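You operate a simulated robot arm through the tools that you are given. There is no shell and no other tool.

You run a simulated robot arm. Do the job below in one go: nothing can be reset, and whatever is moved stays where it is left.

## Task
Push soap 4 times into the yellow-ringed beaker and rinse 3 times into the green-ringed beaker.
Fine: use the pumps on the steel stand; leave each beaker on the step under its pump. Set down upright: what you pick out.

The check looks at the end state, three seconds after you hand in, the way a careful person would. Anything else that was tipped, shoved, dropped, spilled or broken makes it a failure.

## Robot
A 7-joint arm with a two-finger parallel gripper, fixed in place. Base frame: the origin is on the floor under the middle of its stand, x ahead of it, y to its left, z up; the work surface is at about z = 860. Readings come in mm, rad, newtons and seconds.
With the tool pointing down near the work surface it reaches from about 300 to 700 mm from the base axis. Its first joint turns from -1.152 to 1.152 rad. Payload 1.57 kg.
The tool frame sits at the grasp point between the pads (the TCP): z along the fingers, y along the line on which they close. The tips reach 30 mm beyond it. The gripper opens to 110 mm. The fingers are 24 mm wide and 12 mm thick; the gripper's body (48 by 112 mm) begins 78 mm behind the TCP.
Orientation is told as [roll, pitch, yaw] about the base's x, y, z axes, in that order, counted from this pose: with the fingers straight down and closing along the base's y, the tool's x points along the base's -x, its y along +y and its z along -z.

## Interface
- The arm moves only by the tool servo_tool. Its argument "deltas" is text: rows parted by semicolons, each of 7 numbers parted by spaces: the opening in per cent of the stroke, from 0 (shut) to 100 (fully open), then the shift along the tool's x, y, z in mm, then the turn, a rotation vector about the tool's x, y, z in rad. In form: gripper tx ty tz ax ay az; .... A call has 1 to 20 rows; each row shifts and turns the commanded pose from where the row before left it, along the tool's axes as they then stand. A row lasts 0.2 s, in which the tool goes at most 50 mm and 0.15 rad; a call with a longer step from one row to the next is refused whole, and so is a gripper value outside its range. Where a pose cannot be reached the arm comes as near as it can. A force on the tool above 40 N (or 10 N above the force at the start of the call, whichever is more), or a blocked arm, ends the call early, and 0.2 s more pass. The fingers move at their own pace (about 108 mm/s each) and stop on an object; they squeeze with about 27 N. The grip force told is the motor's: it shows also when the fingers shut on nothing. Time passes only in rows, and 0.2 s behind the last, so rows that do not move let the fingers close. The reply holds the time, the measured pose of the TCP, the force on the tool along the base axes, the opening and the grip force, in the units named above and with some noise, with the torque about the TCP (base axes, N m) and any sound that the robot's microphone picked up, and new pictures: "show" is both (left out), scene, wrist or none.
- Cameras (640 x 400 px; columns grow to the right, rows downward): "scene" is fixed at [144.7, -382.4, 1415.4]; the picture's right is [0.96, -0.29, 0.00], its down [-0.14, -0.47, -0.87] and it looks along [0.26, 0.83, -0.49] (base axes); focal length 254 px, centre (320, 200). "wrist" rides on the gripper at [70, 16, -141] in the tool frame; the picture's right is [-0.23, 0.97, 0.00], its down [-0.86, -0.20, -0.48] and it looks along [-0.47, -0.11, 0.88] (tool axes); focal length 222 px, centre (320, 200).
- probe_pixels(camera, pixels): for up to 12 pixels [column, row] of the newest picture of that camera ("zoom" is the newest enlarged one), the place [x, y, z] in the base frame of the surface seen there, good to about 2 mm, but the place of the scene camera against the robot may be out by one fixed shift of up to 18 mm in any direction. The clock stands still meanwhile.
- zoom(camera, box): a new picture of the part [left, top, right, bottom] of that camera's present view, enlarged. The clock stands still meanwhile.
- finish_job(): hands the job in; it is judged then, once.

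Unless the task says otherwise, let go and move clear before handing in.

The tools are called after "Request:" by a JSON object that holds its "fn" and its "kwargs". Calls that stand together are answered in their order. servo_tool: Moves the arm, as the interface text tells. Its arguments: {"type":"object","properties":{"deltas":{"type":"string"},"show":{"type":"string","enum":["both","scene","wrist","none"]}},"required":["deltas"]} The other tools are called the same way: probe_pixels (camera, pixels) gives the place of the surface under pixels of a picture; zoom (camera, box) takes an enlarged picture of a part of a camera's view; finish_job () hands the job in.

At the start:

```text
time: 0.0
position: [214.1, 204.2, 1339.8]
tcp_rot: [-0.002, -0.001, 0.001]
wrist_force: [-0.6, 0.6, -0.2]
wrist_torque: [-0.02, 0.01, 0.01]
finger_gap: 109.9
gripper_force: 0.0
```

scene: 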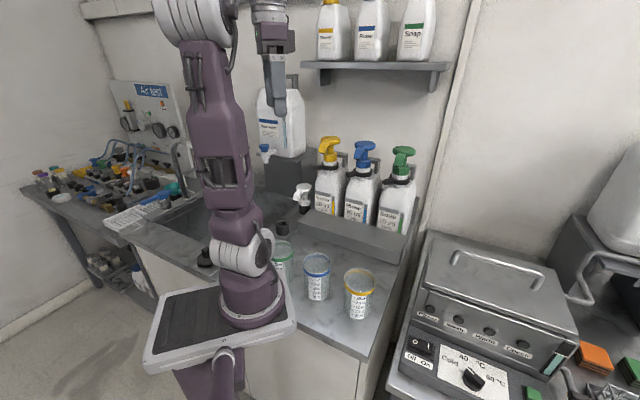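
wrist: 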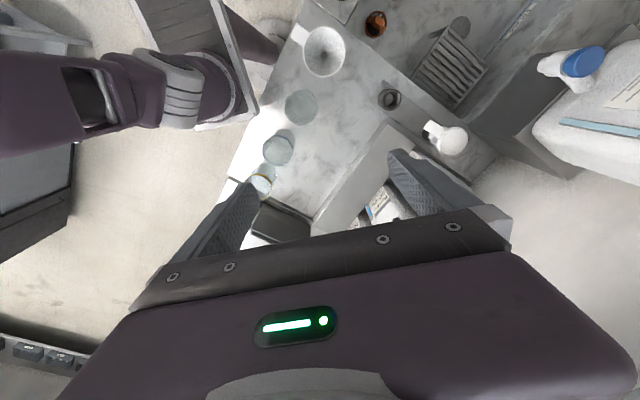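

The scene shows three pump bottles (yellow, blue, green heads near pixels (328,150), (364,155), (402,160)) on a steel step and three ringed beakers (green ~ (282,258), blue ~ (317,275), yellow ~ (358,292)). I'll zoom in to read the labels before moving.

Request:
{"fn": "zoom", "kwargs": {"camera": "scene", "box": [280, 120, 440, 240]}}

Request:
{"fn": "zoom", "kwargs": {"camera": "scene", "box": [250, 220, 410, 340]}}

Request:
{"fn": "zoom", "kwargs": {"camera": "scene", "box": [240, 60, 340, 240]}}

Request:
{"fn": "zoom", "kwargs": {"camera": "scene", "box": [300, 0, 450, 90]}}

```text
3.33 times, centred on (360, 180) of scene
```

zoom: 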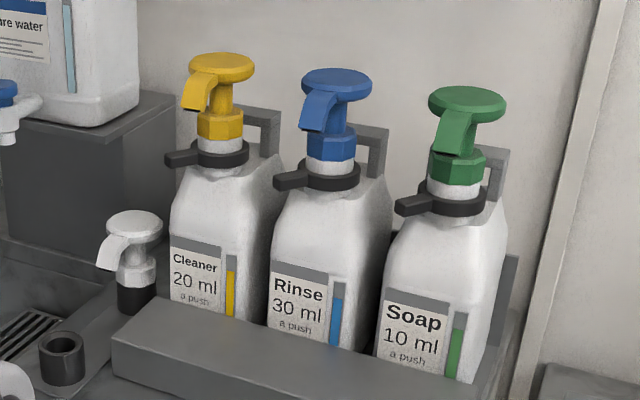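

```text
3.33 times, centred on (330, 280) of scene
```

zoom: 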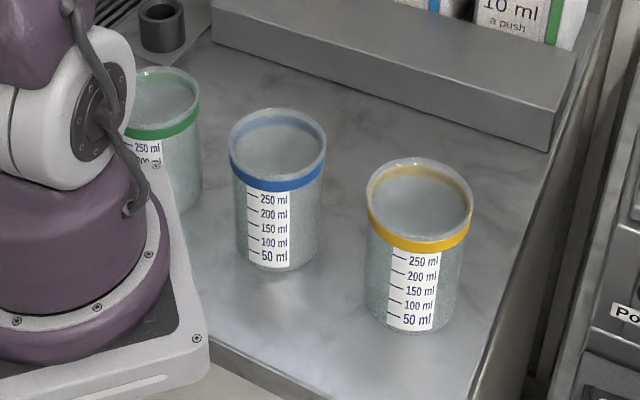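

```text
2.22 times, centred on (290, 150) of scene
```

zoom: 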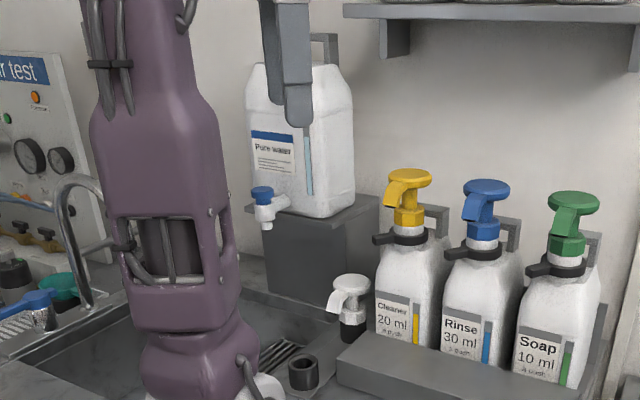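

```text
4.27 times, centred on (375, 45) of scene
```

zoom: 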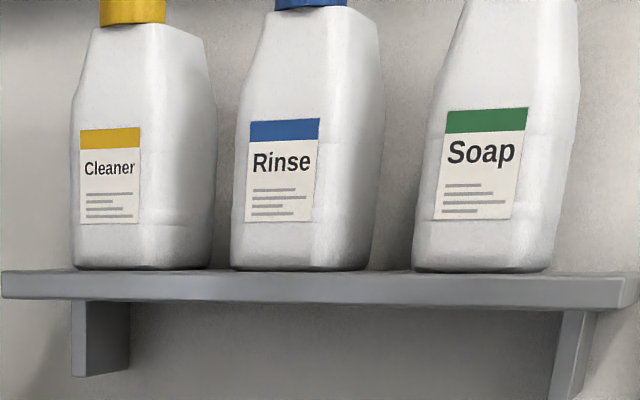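

Labels read: green head = Soap (10 ml a push), blue head = Rinse (30 ml a push), yellow head = Cleaner. I'll probe the pump heads, the step, and the beakers for geometry.

Request:
{"fn": "probe_pixels", "kwargs": {"camera": "scene", "pixels": [[328, 138], [364, 143], [404, 149], [321, 146], [357, 153], [393, 157], [325, 205], [358, 215], [390, 222], [400, 245], [330, 232], [300, 220]]}}

Request:
{"fn": "probe_pixels", "kwargs": {"camera": "scene", "pixels": [[359, 268], [347, 278], [372, 282], [358, 300], [317, 256], [316, 286], [282, 243], [290, 270], [340, 310], [360, 325], [300, 300], [340, 255]]}}

Request:
{"fn": "zoom", "kwargs": {"camera": "scene", "box": [370, 140, 430, 180]}}

Request:
{"fn": "zoom", "kwargs": {"camera": "scene", "box": [335, 180, 425, 240]}}

Request:
{"fn": "zoom", "kwargs": {"camera": "wrist", "box": [220, 20, 480, 240]}}

```text
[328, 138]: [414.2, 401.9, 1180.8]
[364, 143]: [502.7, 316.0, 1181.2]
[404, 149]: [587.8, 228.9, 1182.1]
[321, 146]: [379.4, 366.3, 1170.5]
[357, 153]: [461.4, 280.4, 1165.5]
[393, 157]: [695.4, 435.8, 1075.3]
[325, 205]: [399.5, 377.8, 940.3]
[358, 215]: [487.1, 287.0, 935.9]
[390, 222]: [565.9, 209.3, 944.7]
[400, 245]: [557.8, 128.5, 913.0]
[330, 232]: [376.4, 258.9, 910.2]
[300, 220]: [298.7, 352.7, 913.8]
```

```text
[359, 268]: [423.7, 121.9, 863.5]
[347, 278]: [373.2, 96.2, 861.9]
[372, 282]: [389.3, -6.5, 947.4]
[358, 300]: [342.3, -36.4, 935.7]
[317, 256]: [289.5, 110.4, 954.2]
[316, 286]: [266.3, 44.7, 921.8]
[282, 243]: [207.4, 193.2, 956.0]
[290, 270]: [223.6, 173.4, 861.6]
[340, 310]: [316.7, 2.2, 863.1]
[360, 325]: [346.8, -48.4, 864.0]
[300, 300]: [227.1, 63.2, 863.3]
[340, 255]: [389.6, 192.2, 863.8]
```

```text
10.00 times, centred on (400, 160) of scene
```

zoom: 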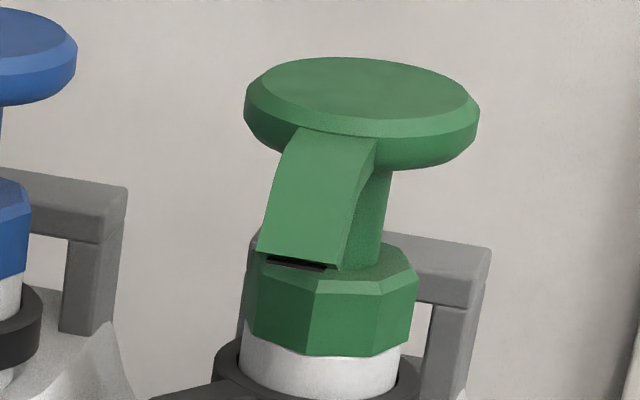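

```text
6.67 times, centred on (380, 210) of scene
```

zoom: 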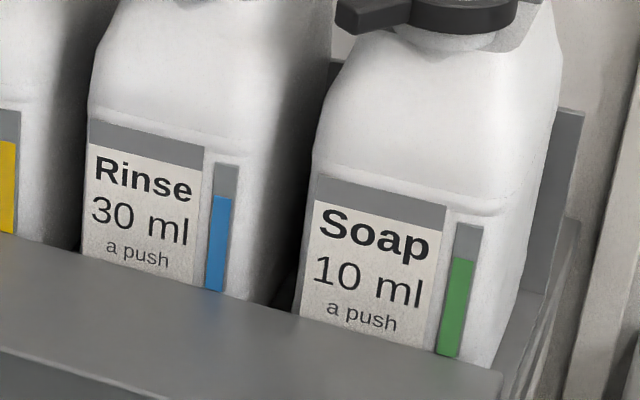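

```text
1.82 times, centred on (350, 130) of wrist
```

zoom: 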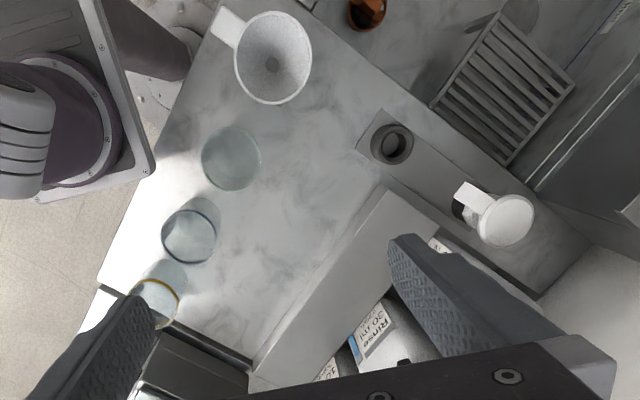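

The bench is rotated about 45° (pump heads at d≈578 along (0.707,0.707)), the step top is z≈912, and the head tops are z≈1181. I'll probe the same features with the wrist camera to find the scene camera's shift, and check the shelf as an obstacle.

Request:
{"fn": "probe_pixels", "kwargs": {"camera": "wrist", "pixels": [[384, 123], [380, 130], [340, 190], [350, 215], [300, 107], [278, 148], [262, 183], [390, 98], [450, 140], [325, 45], [330, 150], [398, 140]]}}

Request:
{"fn": "probe_pixels", "kwargs": {"camera": "scene", "pixels": [[310, 68], [375, 68], [435, 70], [303, 190], [283, 228], [276, 60], [276, 110], [310, 64], [430, 95], [300, 225], [365, 225], [268, 105]]}}

Request:
{"fn": "zoom", "kwargs": {"camera": "scene", "box": [240, 0, 320, 130]}}

```text
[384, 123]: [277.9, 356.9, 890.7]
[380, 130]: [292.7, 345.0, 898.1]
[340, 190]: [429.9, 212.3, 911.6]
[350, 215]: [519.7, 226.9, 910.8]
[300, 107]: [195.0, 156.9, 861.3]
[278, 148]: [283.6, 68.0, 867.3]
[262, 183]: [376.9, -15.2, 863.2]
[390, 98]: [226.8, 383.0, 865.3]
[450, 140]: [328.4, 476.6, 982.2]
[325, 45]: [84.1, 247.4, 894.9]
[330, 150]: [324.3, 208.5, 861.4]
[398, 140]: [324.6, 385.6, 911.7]
```

```text
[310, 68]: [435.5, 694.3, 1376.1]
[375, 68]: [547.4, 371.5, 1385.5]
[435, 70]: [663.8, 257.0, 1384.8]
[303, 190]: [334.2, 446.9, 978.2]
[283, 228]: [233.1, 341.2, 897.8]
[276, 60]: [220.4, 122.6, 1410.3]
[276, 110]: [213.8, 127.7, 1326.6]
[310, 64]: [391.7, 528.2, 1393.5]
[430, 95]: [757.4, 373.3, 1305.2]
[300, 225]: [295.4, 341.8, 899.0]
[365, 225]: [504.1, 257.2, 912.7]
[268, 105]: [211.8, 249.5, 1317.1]
```

```text
3.08 times, centred on (280, 65) of scene
```

zoom: 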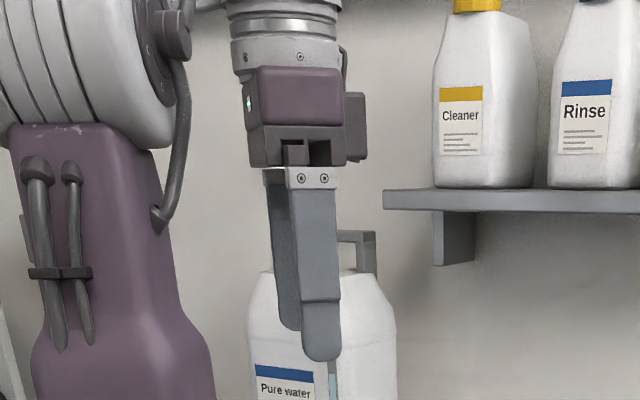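

Shelf front edge is at d≈650 mm (e.g. (547,372,1385)), only ~72 mm behind the pump axis, so I'll keep the gripper's thin side toward it (yaw ≈ 0.785). Next I'll move over to look straight at the beakers with the wrist camera.

Request:
{"fn": "servo_tool", "kwargs": {"deltas": "100 -12.7 -20.7 31.7 0 0 0;100 -12.7 -20.7 31.7 0 0 0;100 -12.7 -20.7 31.7 0 0 0;100 -12.7 -20.7 31.7 0 0 0;100 -12.7 -20.7 31.7 0 0 0;100 -12.7 -20.7 31.7 0 0 0;100 0 0 0 0 0 0", "show": "both"}}

```text
time: 1.6
position: [292.1, 79.1, 1152.0]
tcp_rot: [0.001, -0.001, 0.0]
wrist_force: [0.1, -0.6, -0.3]
wrist_torque: [0.0, -0.02, -0.02]
finger_gap: 110.1
gripper_force: 0.0
```

scene: 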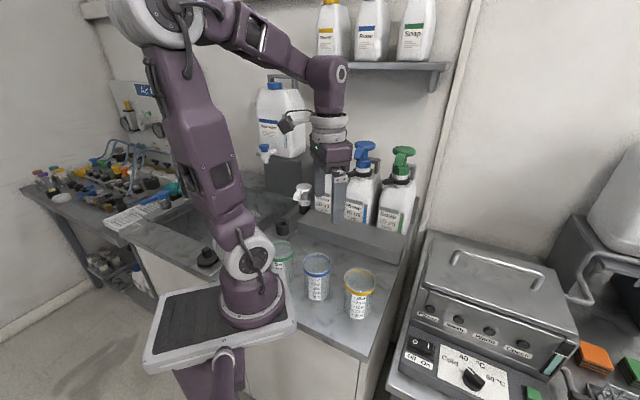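
wrist: 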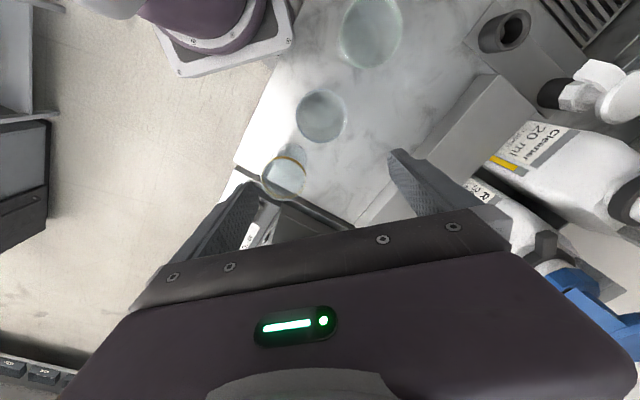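

All three beakers are visible in the wrist picture ((370,30), (322,115), (285,178)). I'll zoom in and probe rims.

Request:
{"fn": "zoom", "kwargs": {"camera": "wrist", "box": [230, 0, 430, 210]}}

Request:
{"fn": "zoom", "kwargs": {"camera": "wrist", "box": [440, 60, 640, 360]}}

Request:
{"fn": "zoom", "kwargs": {"camera": "scene", "box": [250, 220, 410, 340]}}

```text
1.90 times, centred on (330, 105) of wrist
```

zoom: 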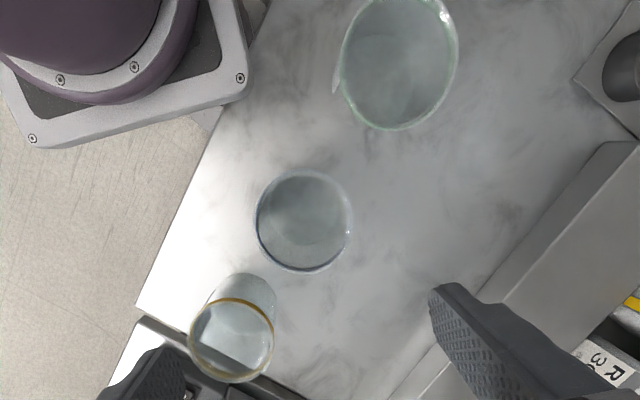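

```text
1.33 times, centred on (540, 210) of wrist
```

zoom: 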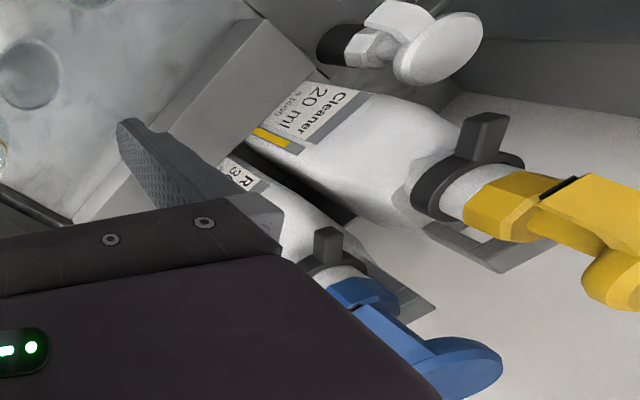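

```text
3.33 times, centred on (330, 280) of scene
```

zoom: 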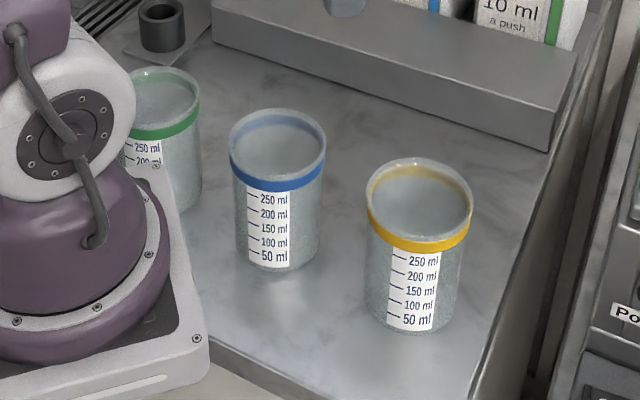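

Beakers look empty. I'll zoom tightly on each beaker in the wrist view to measure ring positions accurately.

Request:
{"fn": "zoom", "kwargs": {"camera": "wrist", "box": [240, 130, 340, 210]}}

Request:
{"fn": "zoom", "kwargs": {"camera": "wrist", "box": [270, 70, 370, 150]}}

Request:
{"fn": "zoom", "kwargs": {"camera": "wrist", "box": [320, 0, 420, 80]}}

```text
5.00 times, centred on (290, 170) of wrist
```

zoom: 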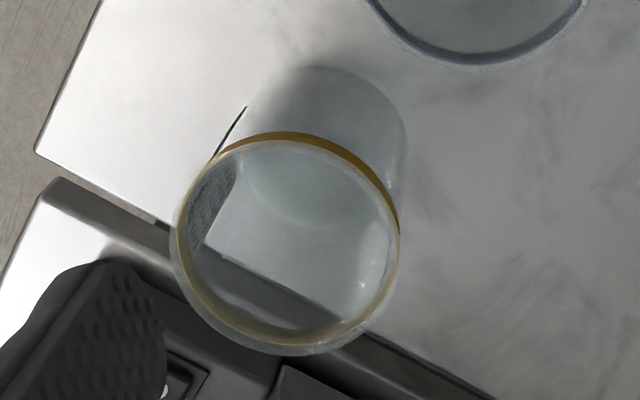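

```text
5.00 times, centred on (320, 110) of wrist
```

zoom: 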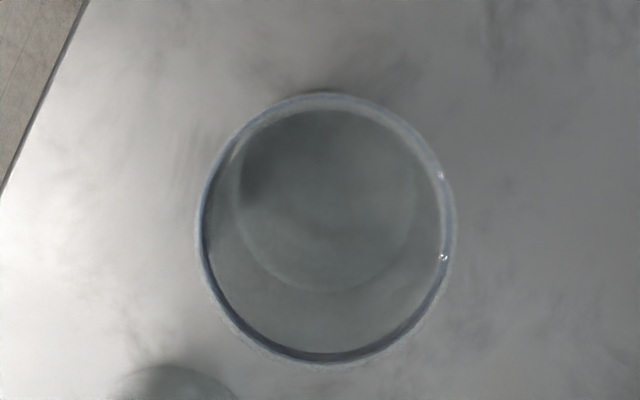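

```text
5.00 times, centred on (370, 40) of wrist
```

zoom: 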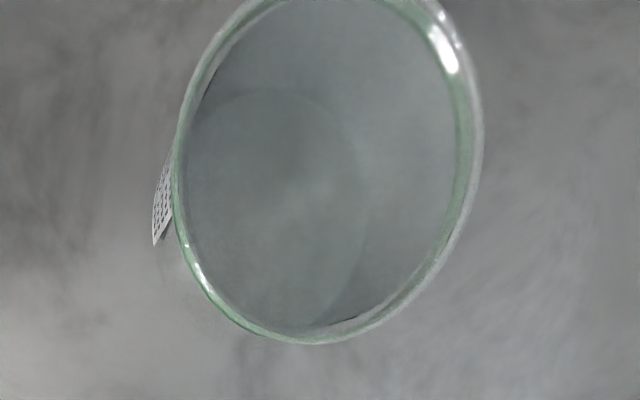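

From the rim ellipses I estimate (wrist frame) yellow ≈ (349,4), blue ≈ (268,86), green ≈ (187,168), diameter ≈ 74 mm; the scene camera seems shifted about (+12,−13). I'll check this with the gripper fingers in the scene and the pump labels/spouts.

Request:
{"fn": "zoom", "kwargs": {"camera": "scene", "box": [300, 160, 370, 230]}}

Request:
{"fn": "probe_pixels", "kwargs": {"camera": "scene", "pixels": [[341, 175], [341, 195], [341, 215], [330, 185], [397, 164], [396, 166], [398, 166], [385, 179], [364, 143], [404, 149], [358, 158], [357, 160]]}}

Request:
{"fn": "probe_pixels", "kwargs": {"camera": "wrist", "pixels": [[510, 160], [495, 145], [530, 150], [600, 100], [575, 280], [560, 270], [590, 330], [470, 110], [455, 160], [290, 145], [505, 32], [540, 250]]}}

```text
5.71 times, centred on (335, 195) of scene
```

zoom: 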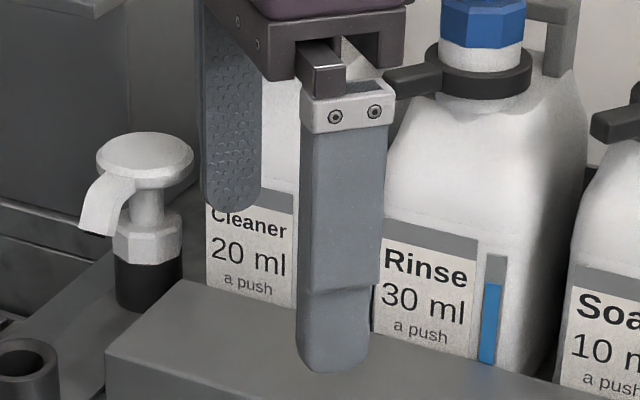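

```text
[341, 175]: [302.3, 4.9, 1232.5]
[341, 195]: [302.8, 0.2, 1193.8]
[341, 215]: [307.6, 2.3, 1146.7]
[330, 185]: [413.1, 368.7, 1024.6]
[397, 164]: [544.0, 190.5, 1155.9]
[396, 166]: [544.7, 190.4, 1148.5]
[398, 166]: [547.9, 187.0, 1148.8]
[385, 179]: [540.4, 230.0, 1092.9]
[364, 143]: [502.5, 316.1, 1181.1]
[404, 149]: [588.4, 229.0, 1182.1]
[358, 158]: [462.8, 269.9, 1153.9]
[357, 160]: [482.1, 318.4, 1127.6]
```

```text
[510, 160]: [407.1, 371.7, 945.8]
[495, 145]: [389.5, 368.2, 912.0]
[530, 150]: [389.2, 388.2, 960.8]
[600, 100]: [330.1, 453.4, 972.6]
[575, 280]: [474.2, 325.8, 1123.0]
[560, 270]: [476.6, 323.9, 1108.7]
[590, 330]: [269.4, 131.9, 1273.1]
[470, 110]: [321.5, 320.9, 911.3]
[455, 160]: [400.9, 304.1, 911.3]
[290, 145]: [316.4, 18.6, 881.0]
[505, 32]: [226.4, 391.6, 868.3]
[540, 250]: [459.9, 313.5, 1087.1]
```

Spout tips in scene probes: soap ≈ (546,189,1148), rinse ≈ (463,270,1154). To pin the scene shift I'll move in front of the pumps with yaw 45° and a forward tilt so the wrist camera sees the heads/spouts too.

Request:
{"fn": "servo_tool", "kwargs": {"deltas": "100 -17 31.5 -19.5 0 0 0;100 -17 31.5 -19.5 0 0 0;100 -17 31.5 -19.5 0 0 0;100 -17 31.5 -19.5 0 0 0;100 0 0 0 0 0 -0.131;100 0 0 0 0 0 -0.131;100 0 0 0 0 0 -0.131;100 0 0 0 0 0 -0.131;100 0 0 0 0 0 -0.131;100 0 0 0 0 0 -0.13;100 0 0 0 0 -0.15 0;100 0 0 0 0 -0.15 0;100 0 0 0 0 -0.15 0;100 0 0 0 0 -0.15 0;100 0 0 0 0 -0.15 0;100 0 0 0 0 0 0", "show": "both"}}

```text
time: 5.0
position: [357.3, 204.0, 1227.7]
tcp_rot: [0.001, -0.75, 0.786]
wrist_force: [0.1, -0.9, -0.7]
wrist_torque: [0.01, 0.0, -0.01]
finger_gap: 110.2
gripper_force: 0.1
```

scene: 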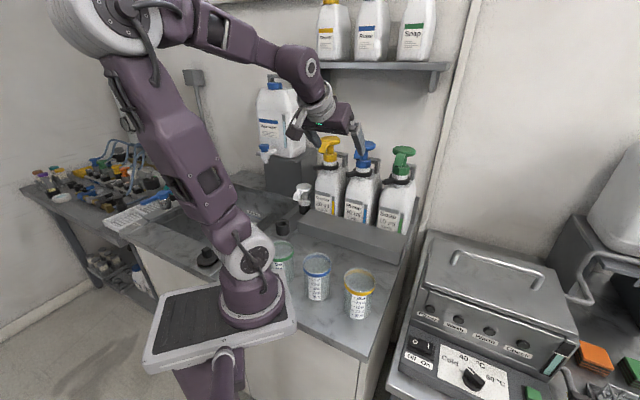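
wrist: 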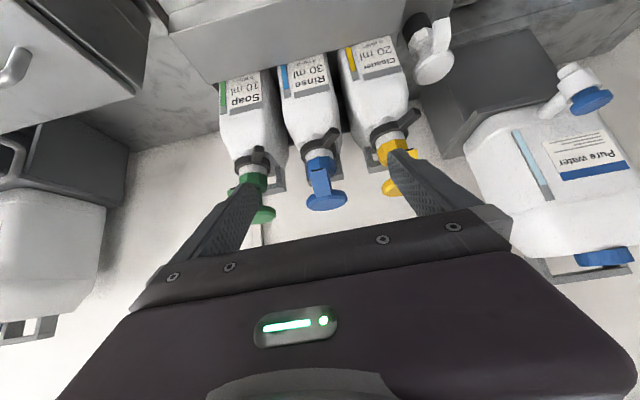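

The wrist view now shows all three pumps upside down: soap (255,190), rinse (322,180), cleaner (395,165). I'll zoom and probe spouts, heads and the step with the wrist camera.

Request:
{"fn": "zoom", "kwargs": {"camera": "wrist", "box": [190, 20, 450, 230]}}

Request:
{"fn": "probe_pixels", "kwargs": {"camera": "wrist", "pixels": [[326, 202], [330, 197], [321, 178], [322, 195], [268, 214], [264, 208], [325, 212], [240, 90], [305, 75], [290, 50], [330, 40], [380, 25]]}}

Request:
{"fn": "zoom", "kwargs": {"camera": "wrist", "box": [290, 140, 360, 220]}}

```text
1.90 times, centred on (320, 125) of wrist
```

zoom: 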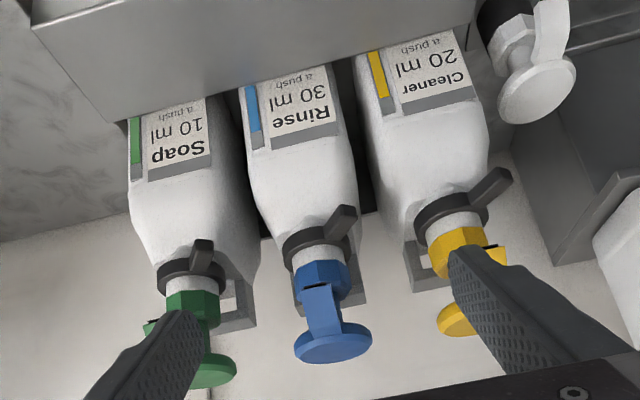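

```text
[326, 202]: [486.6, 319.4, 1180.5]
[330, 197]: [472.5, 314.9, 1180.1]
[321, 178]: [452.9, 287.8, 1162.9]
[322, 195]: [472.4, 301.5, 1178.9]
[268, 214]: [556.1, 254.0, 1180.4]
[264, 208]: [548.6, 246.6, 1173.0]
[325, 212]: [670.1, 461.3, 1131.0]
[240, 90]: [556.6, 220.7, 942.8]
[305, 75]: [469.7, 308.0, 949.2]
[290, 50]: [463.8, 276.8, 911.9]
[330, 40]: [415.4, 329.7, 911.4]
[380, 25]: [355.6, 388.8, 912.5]
```

```text
5.00 times, centred on (325, 180) of wrist
```

zoom: 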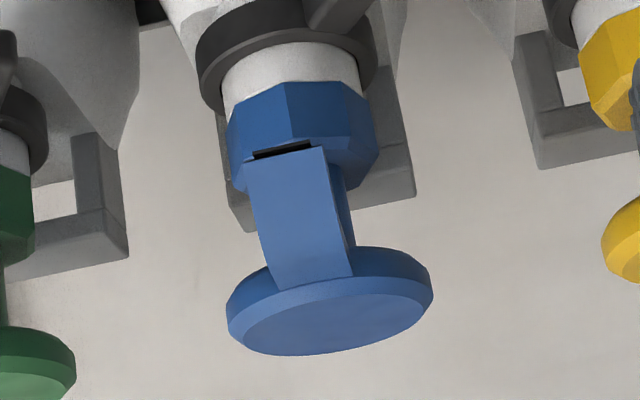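

Request:
{"fn": "probe_pixels", "kwargs": {"camera": "zoom", "pixels": [[255, 165], [318, 155], [285, 160], [280, 200], [300, 250], [335, 325], [250, 345], [410, 305], [300, 110], [285, 148], [345, 290], [340, 348]]}}

Request:
{"fn": "zoom", "kwargs": {"camera": "scene", "box": [330, 135, 430, 185]}}

```text
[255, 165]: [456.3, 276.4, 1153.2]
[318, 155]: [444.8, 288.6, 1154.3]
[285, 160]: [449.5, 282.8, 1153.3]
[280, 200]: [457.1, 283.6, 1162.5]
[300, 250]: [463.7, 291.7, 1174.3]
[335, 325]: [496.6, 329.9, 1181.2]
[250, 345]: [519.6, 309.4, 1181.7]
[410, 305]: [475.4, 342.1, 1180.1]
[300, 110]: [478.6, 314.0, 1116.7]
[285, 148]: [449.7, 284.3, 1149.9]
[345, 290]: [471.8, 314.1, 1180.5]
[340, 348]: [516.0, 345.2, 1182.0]
```

```text
6.40 times, centred on (380, 160) of scene
```

zoom: 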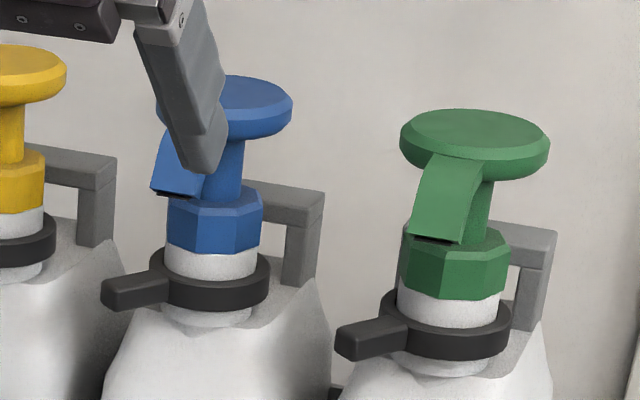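

Wrist-frame rinse pump: head centre ≈ (d 582, s 120), spout tip ≈ (d 518–525, s 119, z 1150); scene shift is about +12 mm along s. Now I'll measure the step's depth edges in the wrist view.

Request:
{"fn": "zoom", "kwargs": {"camera": "wrist", "box": [190, 0, 290, 90]}}

Request:
{"fn": "probe_pixels", "kwargs": {"camera": "wrist", "pixels": [[260, 2], [260, 10], [260, 20], [260, 30], [260, 40], [260, 50], [260, 56], [260, 60], [260, 64], [260, 68], [220, 60], [215, 75]]}}

Request:
{"fn": "probe_pixels", "kwargs": {"camera": "wrist", "pixels": [[315, 2], [315, 10], [315, 20], [315, 30], [315, 40], [315, 46], [315, 50], [315, 54], [200, 60], [190, 40], [180, 20], [210, 70]]}}

Request:
{"fn": "zoom", "kwargs": {"camera": "wrist", "box": [150, 0, 350, 110]}}

```text
4.44 times, centred on (240, 45) of wrist
```

zoom: 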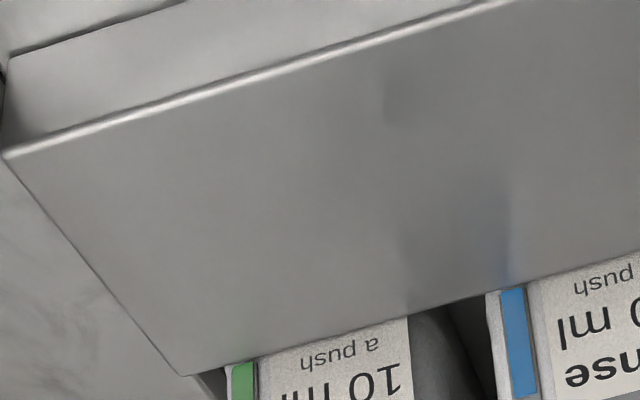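

```text
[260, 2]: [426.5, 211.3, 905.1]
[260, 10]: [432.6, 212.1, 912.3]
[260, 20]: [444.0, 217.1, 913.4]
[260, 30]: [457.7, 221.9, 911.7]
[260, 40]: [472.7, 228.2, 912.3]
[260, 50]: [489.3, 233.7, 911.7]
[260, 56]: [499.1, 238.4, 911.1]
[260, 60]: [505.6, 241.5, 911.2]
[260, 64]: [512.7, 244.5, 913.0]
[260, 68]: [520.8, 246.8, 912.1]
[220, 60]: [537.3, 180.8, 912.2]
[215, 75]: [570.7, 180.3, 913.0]
```

```text
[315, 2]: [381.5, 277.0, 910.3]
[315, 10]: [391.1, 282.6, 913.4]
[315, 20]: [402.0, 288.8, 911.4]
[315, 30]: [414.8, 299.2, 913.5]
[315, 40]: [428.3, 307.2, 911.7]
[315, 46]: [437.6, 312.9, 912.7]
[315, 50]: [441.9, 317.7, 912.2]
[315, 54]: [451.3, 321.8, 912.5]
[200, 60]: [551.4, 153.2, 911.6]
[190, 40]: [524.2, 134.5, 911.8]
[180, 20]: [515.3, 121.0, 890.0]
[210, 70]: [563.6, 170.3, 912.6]
```

```text
3.20 times, centred on (250, 55) of wrist
```

zoom: 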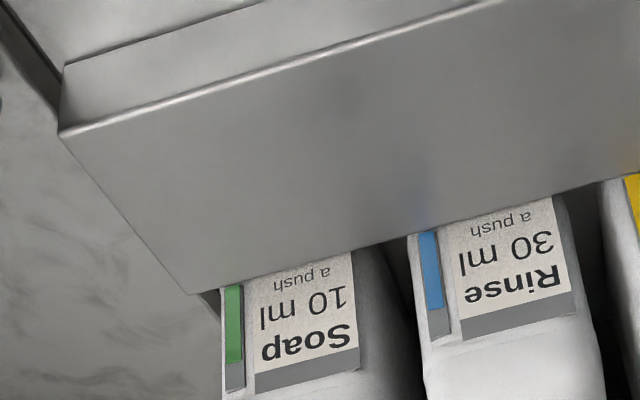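

The step top runs d≈452–545 (z≈912), so a 74 mm beaker centred at d≈503 sits fully on it with the spout (d≈520) over its mouth. Now I'll go above the yellow beaker with yaw 45° and a 0.2 rad forward tilt.

Request:
{"fn": "servo_tool", "kwargs": {"deltas": "84 0 0 0 0 0.14 0;84 0 0 0 0 0.14 0;84 0 0 0 0 0.14 0;84 0 0 0 0 0.13 0;84 29.6 -22.6 22.5 0 0 0;84 29.6 -22.6 22.5 0 0 0;84 29.6 -22.6 22.5 0 0 0;84 29.6 -22.6 22.5 0 0 0;84 29.6 -22.6 22.5 0 0 0;84 29.6 -22.6 22.5 0 0 0;84 0 0 0 0 0 0", "show": "both"}}

```text
time: 7.4
position: [349.5, 1.9, 1059.7]
tcp_rot: [0.001, -0.198, 0.785]
wrist_force: [-0.9, 0.2, 0.0]
wrist_torque: [0.01, 0.0, 0.04]
finger_gap: 92.6
gripper_force: 0.0
```

scene: 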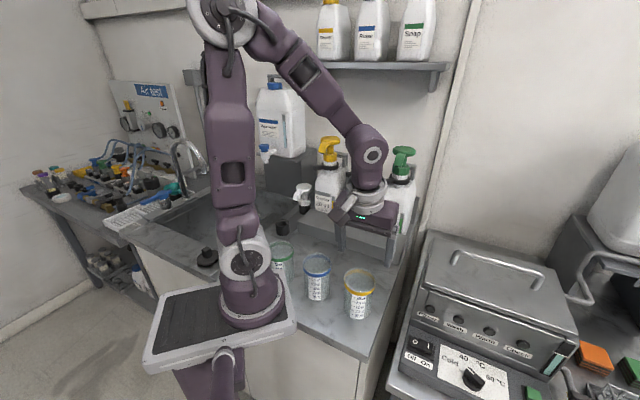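
wrist: 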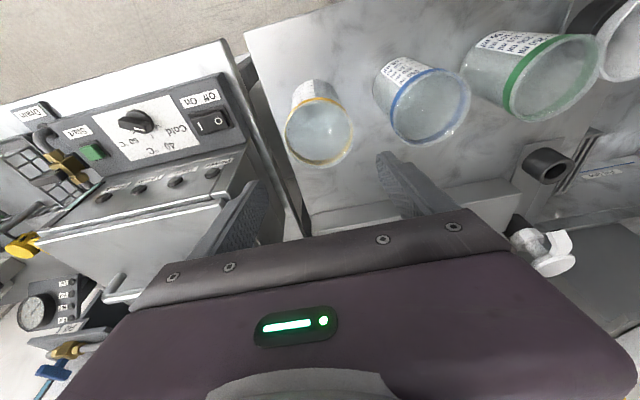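

The gripper is above the yellow beaker (wrist pixel ~ (319,125)). I'll zoom in and probe its ring and label to refine the centre.

Request:
{"fn": "zoom", "kwargs": {"camera": "wrist", "box": [260, 70, 390, 180]}}

Request:
{"fn": "zoom", "kwargs": {"camera": "scene", "box": [320, 180, 440, 340]}}

```text
3.64 times, centred on (325, 125) of wrist
```

zoom: 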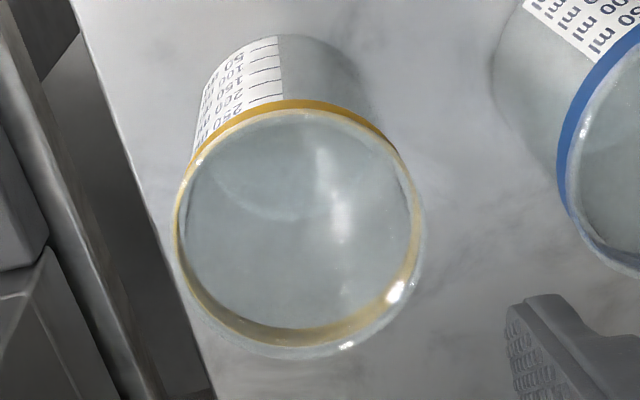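

```text
2.50 times, centred on (380, 260) of scene
```

zoom: 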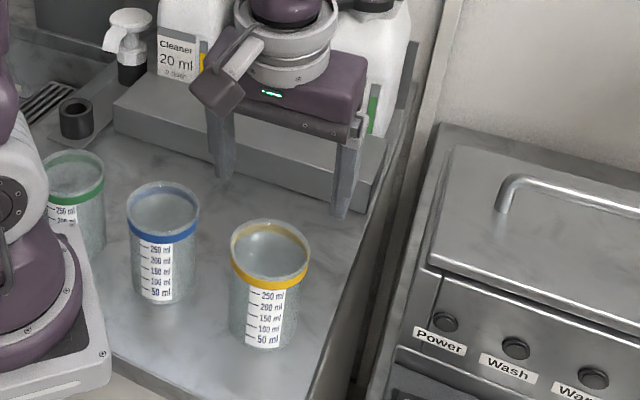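

Request:
{"fn": "probe_pixels", "kwargs": {"camera": "wrist", "pixels": [[319.5, 98.4], [305.8, 101.4], [338.7, 104.8], [345.6, 111], [293.4, 110], [319.5, 162], [338.7, 157.4], [303, 157], [305.8, 89.3], [298.9, 97.5], [309.9, 83.8], [301, 93]]}}

Request:
{"fn": "probe_pixels", "kwargs": {"camera": "scene", "pixels": [[353, 288], [346, 285], [360, 288], [340, 283], [355, 305], [360, 322], [349, 300], [359, 265], [308, 275], [315, 276], [308, 290], [270, 257]]}}

```text
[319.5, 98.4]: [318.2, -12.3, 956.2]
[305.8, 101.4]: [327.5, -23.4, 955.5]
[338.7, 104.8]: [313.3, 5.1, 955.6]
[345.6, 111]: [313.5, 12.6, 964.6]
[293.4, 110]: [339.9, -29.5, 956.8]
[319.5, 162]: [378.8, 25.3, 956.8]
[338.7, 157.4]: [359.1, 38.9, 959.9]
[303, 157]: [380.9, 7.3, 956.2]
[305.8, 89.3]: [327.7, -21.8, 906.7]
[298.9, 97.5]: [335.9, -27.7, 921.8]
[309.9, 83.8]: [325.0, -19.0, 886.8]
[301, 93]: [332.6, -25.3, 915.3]
```

```text
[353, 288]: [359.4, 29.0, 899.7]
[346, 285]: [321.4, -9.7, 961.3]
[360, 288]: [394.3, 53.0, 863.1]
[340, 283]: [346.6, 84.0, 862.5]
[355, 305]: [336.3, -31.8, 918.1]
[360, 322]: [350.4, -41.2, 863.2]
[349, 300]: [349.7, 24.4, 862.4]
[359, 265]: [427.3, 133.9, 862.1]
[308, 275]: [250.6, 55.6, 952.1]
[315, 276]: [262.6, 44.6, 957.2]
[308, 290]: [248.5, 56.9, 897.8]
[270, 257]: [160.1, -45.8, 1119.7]
```

A circle fit gives the yellow beaker at ≈ (349,4), radius ≈ 35, rim ≈ 964; the gripper is lined up. I'll descend straight to TCP z ≈ 922 with the fingers open.

Request:
{"fn": "servo_tool", "kwargs": {"deltas": "84 6.5 0.4 33.8 0 0 0;84 6.5 0.4 33.8 0 0 0;84 6.5 0.4 33.8 0 0 0;84 6.5 0.4 33.8 0 0 0;84 0 0 0 0 0 0", "show": "both"}}

```text
time: 8.6
position: [349.1, 6.4, 921.1]
tcp_rot: [0.001, -0.198, 0.787]
wrist_force: [0.7, -0.1, 0.4]
wrist_torque: [-0.02, 0.02, -0.01]
finger_gap: 92.4
gripper_force: 0.1
```

scene: 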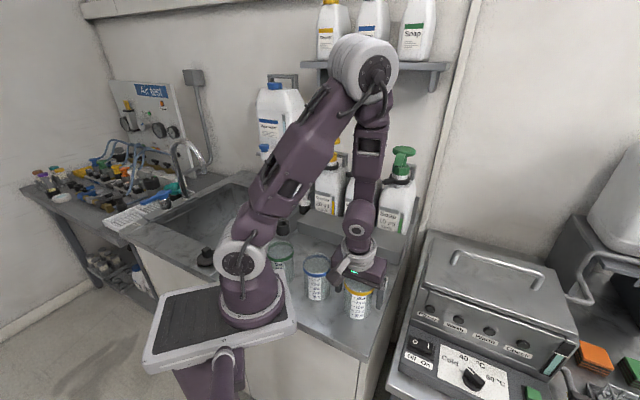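
wrist: 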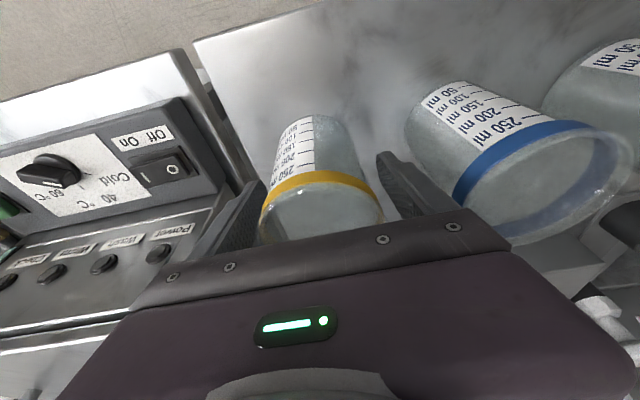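

The beaker sits between the fingers; the elbow looks close to the shelf in the picture, so I'll probe it (pixel ~ (365,65), (385,110)) before going on.

Request:
{"fn": "probe_pixels", "kwargs": {"camera": "scene", "pixels": [[360, 50], [375, 70], [390, 60], [395, 75], [385, 110], [378, 140], [365, 180], [357, 230], [335, 70], [360, 250]]}}

Request:
{"fn": "zoom", "kwargs": {"camera": "scene", "box": [310, 220, 410, 330]}}

Request:
{"fn": "zoom", "kwargs": {"camera": "wrist", "box": [220, 90, 450, 260]}}

```text
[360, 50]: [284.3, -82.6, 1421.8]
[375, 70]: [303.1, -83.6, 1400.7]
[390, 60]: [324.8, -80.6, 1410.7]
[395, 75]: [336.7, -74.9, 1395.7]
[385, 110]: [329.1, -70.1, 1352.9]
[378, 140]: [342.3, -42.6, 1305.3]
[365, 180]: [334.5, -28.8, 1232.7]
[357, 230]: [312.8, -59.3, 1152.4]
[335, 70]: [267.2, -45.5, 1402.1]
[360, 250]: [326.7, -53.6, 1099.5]
```

```text
3.64 times, centred on (360, 275) of scene
```

zoom: 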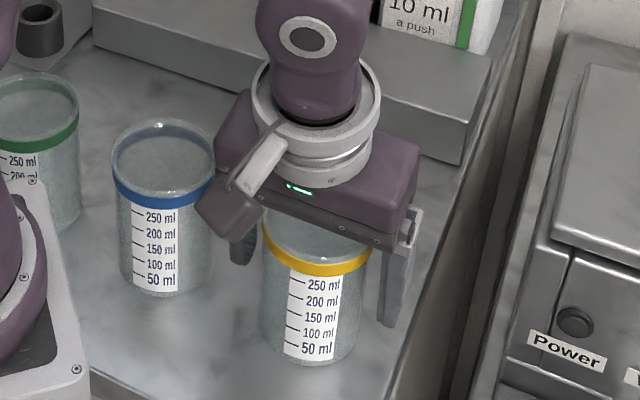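

```text
2.35 times, centred on (335, 175) of wrist
```

zoom: 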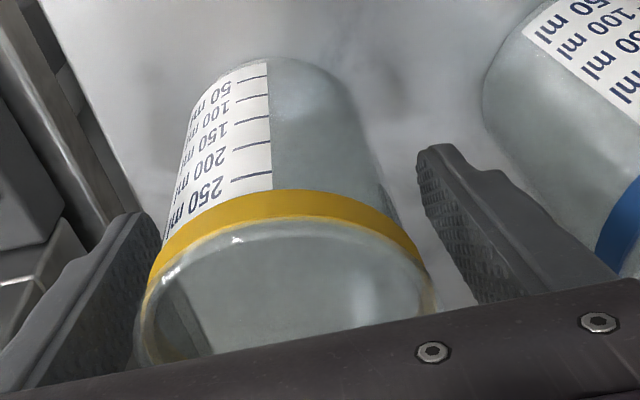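

Elbow is at y≈−80, far from the shelf, and the beaker is centred between the fingers within ~2 mm. I'll nudge and close on it.

Request:
{"fn": "servo_tool", "kwargs": {"deltas": "84 0 -1.7 0 0 0 0;60 0 0 0 0 0 0;40 0 0 0 0 0 0;40 0 0 0 0 0 0;40 0 0 0 0 0 0", "show": "wrist"}}

```text
time: 9.8
position: [350.3, 5.4, 921.1]
tcp_rot: [0.001, -0.201, 0.786]
wrist_force: [0.2, 0.3, 0.0]
wrist_torque: [0.02, 0.03, 0.02]
finger_gap: 73.7
gripper_force: 27.1
```

wrist: 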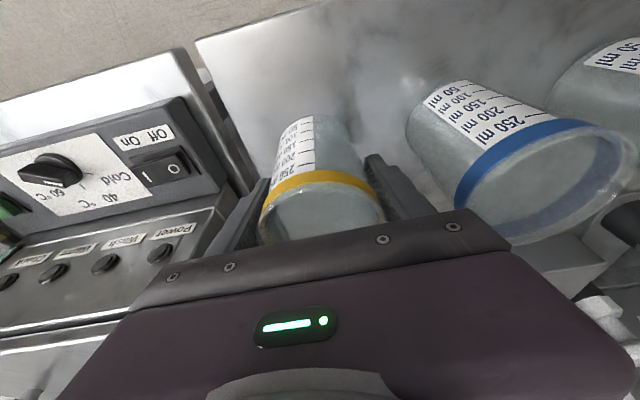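

The yellow beaker is gripped (gap 73.7 mm, 27 N). Under the spout I want more forward tilt for clearance, so I'll set it on open bench at d≈391, s≈241 first and regrasp there.

Request:
{"fn": "servo_tool", "kwargs": {"deltas": "40 -3.97 0 -19.6 0 0 0;40 -3.97 0 -19.6 0 0 0;40 -17 0.4 3.5 0 0 0;40 -34.3 0.75 6.95 0 0 0;40 -34.3 0.75 6.95 0 0 0;40 -34.3 0.75 6.95 0 0 0;40 -17.3 0.4 3.5 0 0 0;40 0 0 0 0 0 0", "show": "both"}}

```text
time: 11.6
position: [448.1, 105.8, 961.3]
tcp_rot: [0.0, -0.199, 0.785]
wrist_force: [-0.6, -1.1, 1.8]
wrist_torque: [-0.07, -0.02, -0.03]
finger_gap: 74.1
gripper_force: 26.7
```

scene: 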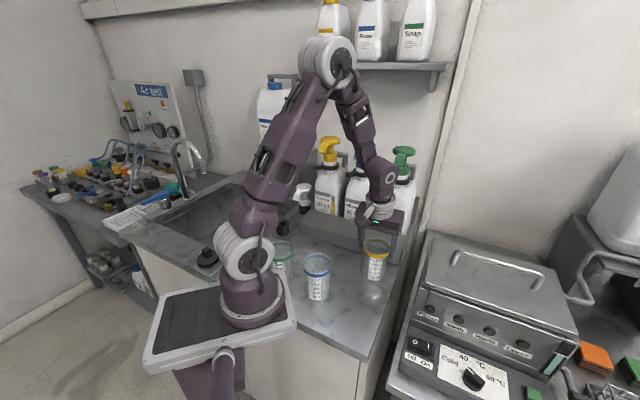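
wrist: 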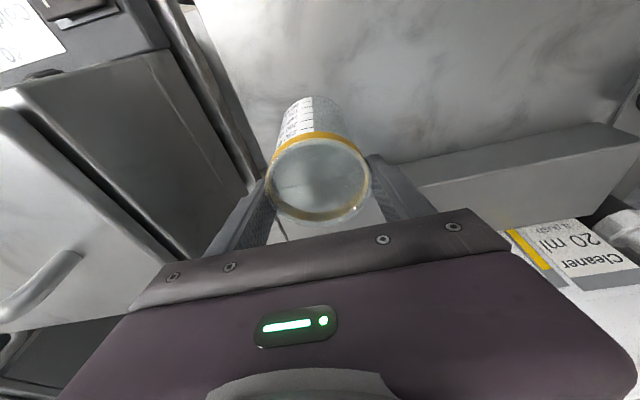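

The beaker is held above clear bench at (448,106). I'll lower it 39.5 mm and check contact.

Request:
{"fn": "servo_tool", "kwargs": {"deltas": "40 3.6 0 17.6 0 0 0;40 2.4 0 11.8 0 0 0;40 1.2 0 5.9 0 0 0;40 0.6 0 3 0 0 0;40 0 0 0 0 0 0", "show": "wrist"}}

```text
time: 12.4
position: [447.9, 106.3, 929.9]
tcp_rot: [-0.001, -0.203, 0.783]
wrist_force: [-3.9, -1.9, 15.2]
wrist_torque: [-0.1, 0.27, -0.02]
finger_gap: 73.8
gripper_force: 27.2
stopped in row 3: the force on the tool passed its limit at 54 N (the readings are from after the stop); the commanded pose is now the measured one
```

wrist: 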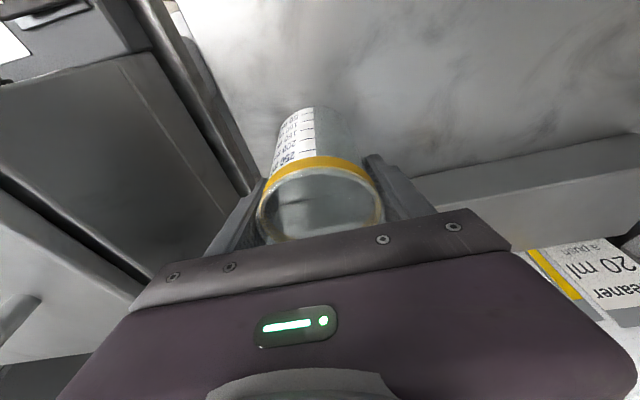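

Contact came ~9 mm early, and comparing rim position in the wrist pictures (row ~180 lifted vs ~205 at pick) suggests the beaker slid down in the grip while lifted. I'll inspect before doing anything.

Request:
{"fn": "zoom", "kwargs": {"camera": "scene", "box": [320, 200, 440, 310]}}

Request:
{"fn": "zoom", "kwargs": {"camera": "wrist", "box": [210, 80, 430, 260]}}

Request:
{"fn": "probe_pixels", "kwargs": {"camera": "wrist", "pixels": [[320, 161], [305, 163], [345, 164], [290, 170], [295, 145], [290, 155], [300, 130], [305, 115]]}}

```text
3.64 times, centred on (380, 255) of scene
```

zoom: 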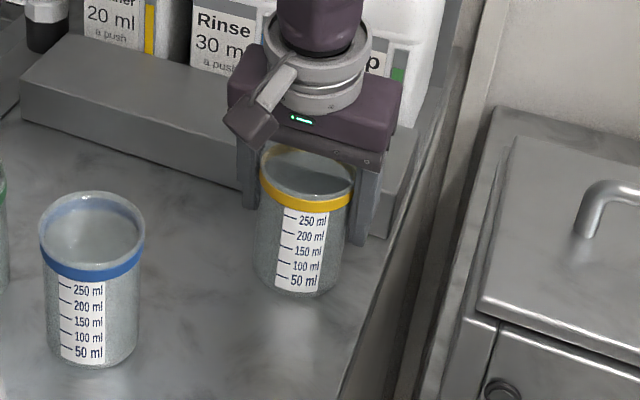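

```text
2.22 times, centred on (320, 170) of wrist
```

zoom: 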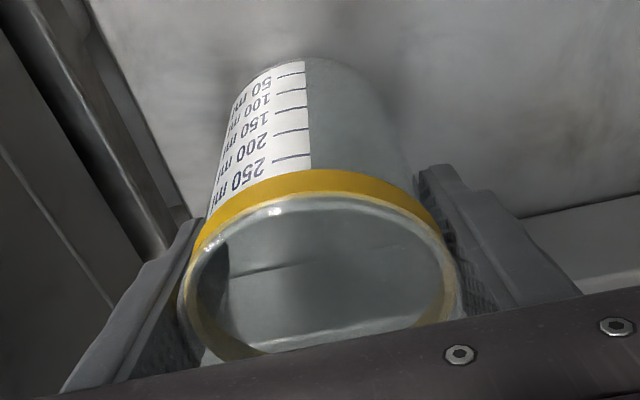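

```text
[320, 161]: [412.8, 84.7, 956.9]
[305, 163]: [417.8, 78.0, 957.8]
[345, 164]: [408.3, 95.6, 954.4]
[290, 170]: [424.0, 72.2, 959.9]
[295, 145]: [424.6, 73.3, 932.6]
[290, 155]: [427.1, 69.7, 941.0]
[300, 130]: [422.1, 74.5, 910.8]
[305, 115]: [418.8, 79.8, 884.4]
```

The beaker is standing upright on the bench (ring still at z≈956). I'll do a slow small lift to see whether the grip holds or slips.

Request:
{"fn": "servo_tool", "kwargs": {"deltas": "40 -0.8 0 -3.9 0 0 0;40 -0.8 0 -3.9 0 0 0;40 -0.8 0 -3.9 0 0 0;40 0 0 0 0 0 0", "show": "wrist"}}

Request:
{"fn": "probe_pixels", "kwargs": {"camera": "wrist", "pixels": [[320, 161], [320, 156], [320, 152], [320, 148], [300, 130], [305, 115], [305, 163]]}}

```text
time: 13.4
position: [448.6, 105.6, 940.7]
tcp_rot: [-0.002, -0.203, 0.784]
wrist_force: [0.8, 0.6, -0.3]
wrist_torque: [0.01, -0.03, 0.01]
finger_gap: 74.0
gripper_force: 27.5
```

wrist: 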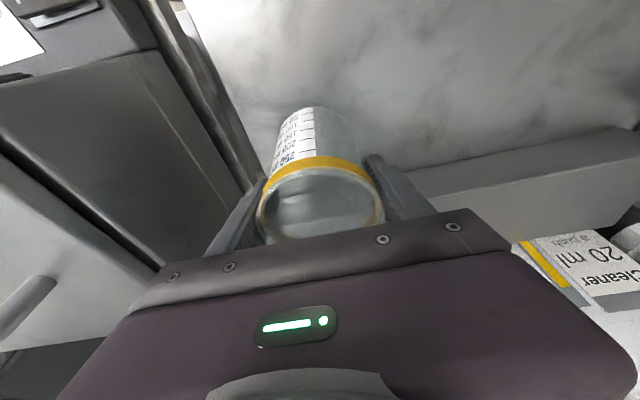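

```text
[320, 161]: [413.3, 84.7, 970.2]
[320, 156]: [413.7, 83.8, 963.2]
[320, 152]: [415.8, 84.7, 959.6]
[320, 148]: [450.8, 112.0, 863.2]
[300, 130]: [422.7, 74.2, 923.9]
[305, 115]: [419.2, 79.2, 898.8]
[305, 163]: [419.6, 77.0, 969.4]
```

Lifted slowly it moves with the gripper (ring 957→969), so the grip holds now, but I'd rather regrip at the ring with more tilt. I'll set it down gently and release.

Request:
{"fn": "servo_tool", "kwargs": {"deltas": "40 0.8 0 4.1 0 0 0;40 0.7 0 3.3 0 0 0;40 0.5 0 2.4 0 0 0;40 0 0 0 0 0 0", "show": "wrist"}}

Request:
{"fn": "probe_pixels", "kwargs": {"camera": "wrist", "pixels": [[320, 161], [305, 163], [345, 164], [300, 130], [305, 115]]}}

```text
time: 14.4
position: [448.7, 105.0, 929.7]
tcp_rot: [-0.002, -0.204, 0.784]
wrist_force: [0.1, 0.5, -0.6]
wrist_torque: [-0.02, 0.01, -0.05]
finger_gap: 73.8
gripper_force: 27.3
```

wrist: 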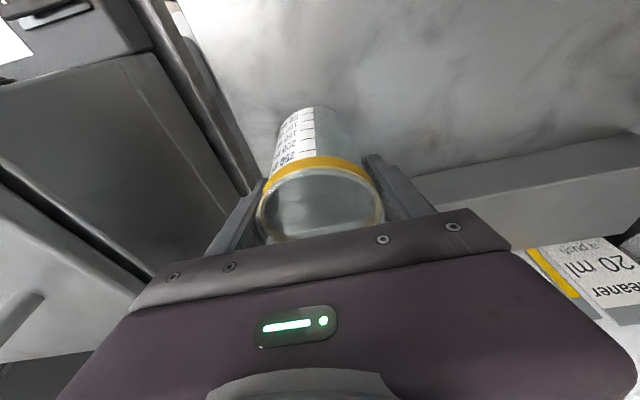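

```text
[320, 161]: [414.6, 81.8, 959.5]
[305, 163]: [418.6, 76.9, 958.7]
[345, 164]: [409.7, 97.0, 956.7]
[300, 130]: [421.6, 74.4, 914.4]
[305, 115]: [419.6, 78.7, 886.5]
```

No contact force yet and the ring reads ~958, about 1–2 mm above its standing height. I'll lower 1.5 mm more and open to 84 %.

Request:
{"fn": "servo_tool", "kwargs": {"deltas": "40 0.3 0 1.4 0 0 0;40 0 0 0 0 0 0;60 0 0 0 0 0 0;75 0 0 0 0 0 0;84 0 0 0 0 0 0;84 0 0 0 0 0 0", "show": "both"}}

Request:
{"fn": "zoom", "kwargs": {"camera": "scene", "box": [320, 200, 440, 310]}}

Request:
{"fn": "probe_pixels", "kwargs": {"camera": "wrist", "pixels": [[320, 162], [305, 164], [345, 165], [300, 130], [305, 115], [290, 172], [355, 170]]}}

```text
time: 15.8
position: [448.6, 105.9, 930.3]
tcp_rot: [0.0, -0.204, 0.786]
wrist_force: [0.1, 0.1, 0.2]
wrist_torque: [-0.01, -0.02, 0.02]
finger_gap: 92.6
gripper_force: 0.1
```

scene: 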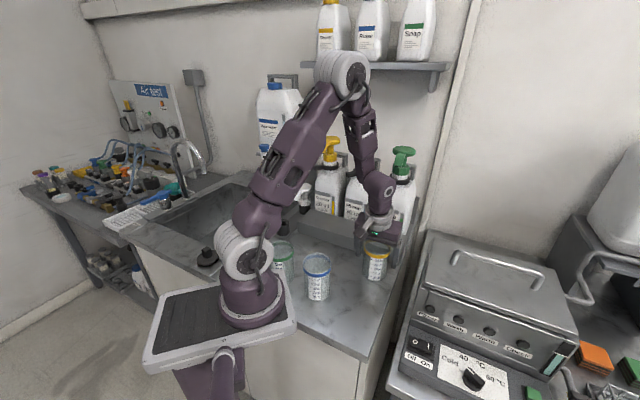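
wrist: 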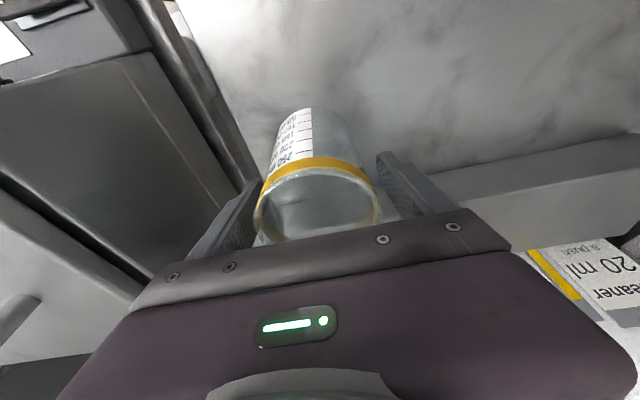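

```text
3.64 times, centred on (380, 255) of scene
```

zoom: 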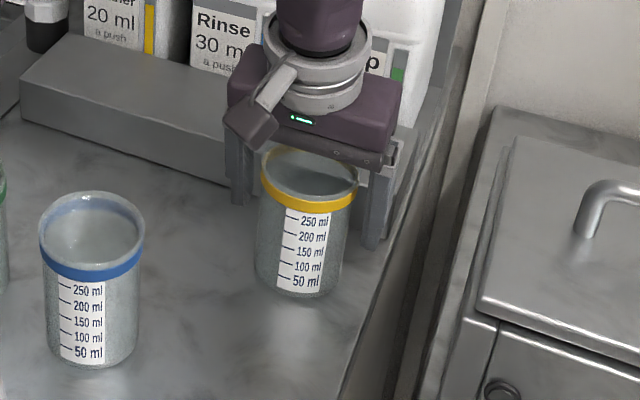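

```text
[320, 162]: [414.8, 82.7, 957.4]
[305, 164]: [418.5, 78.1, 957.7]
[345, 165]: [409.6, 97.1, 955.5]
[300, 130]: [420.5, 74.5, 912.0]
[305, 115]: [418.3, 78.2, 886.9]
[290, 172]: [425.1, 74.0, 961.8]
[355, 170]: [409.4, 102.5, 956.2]
```

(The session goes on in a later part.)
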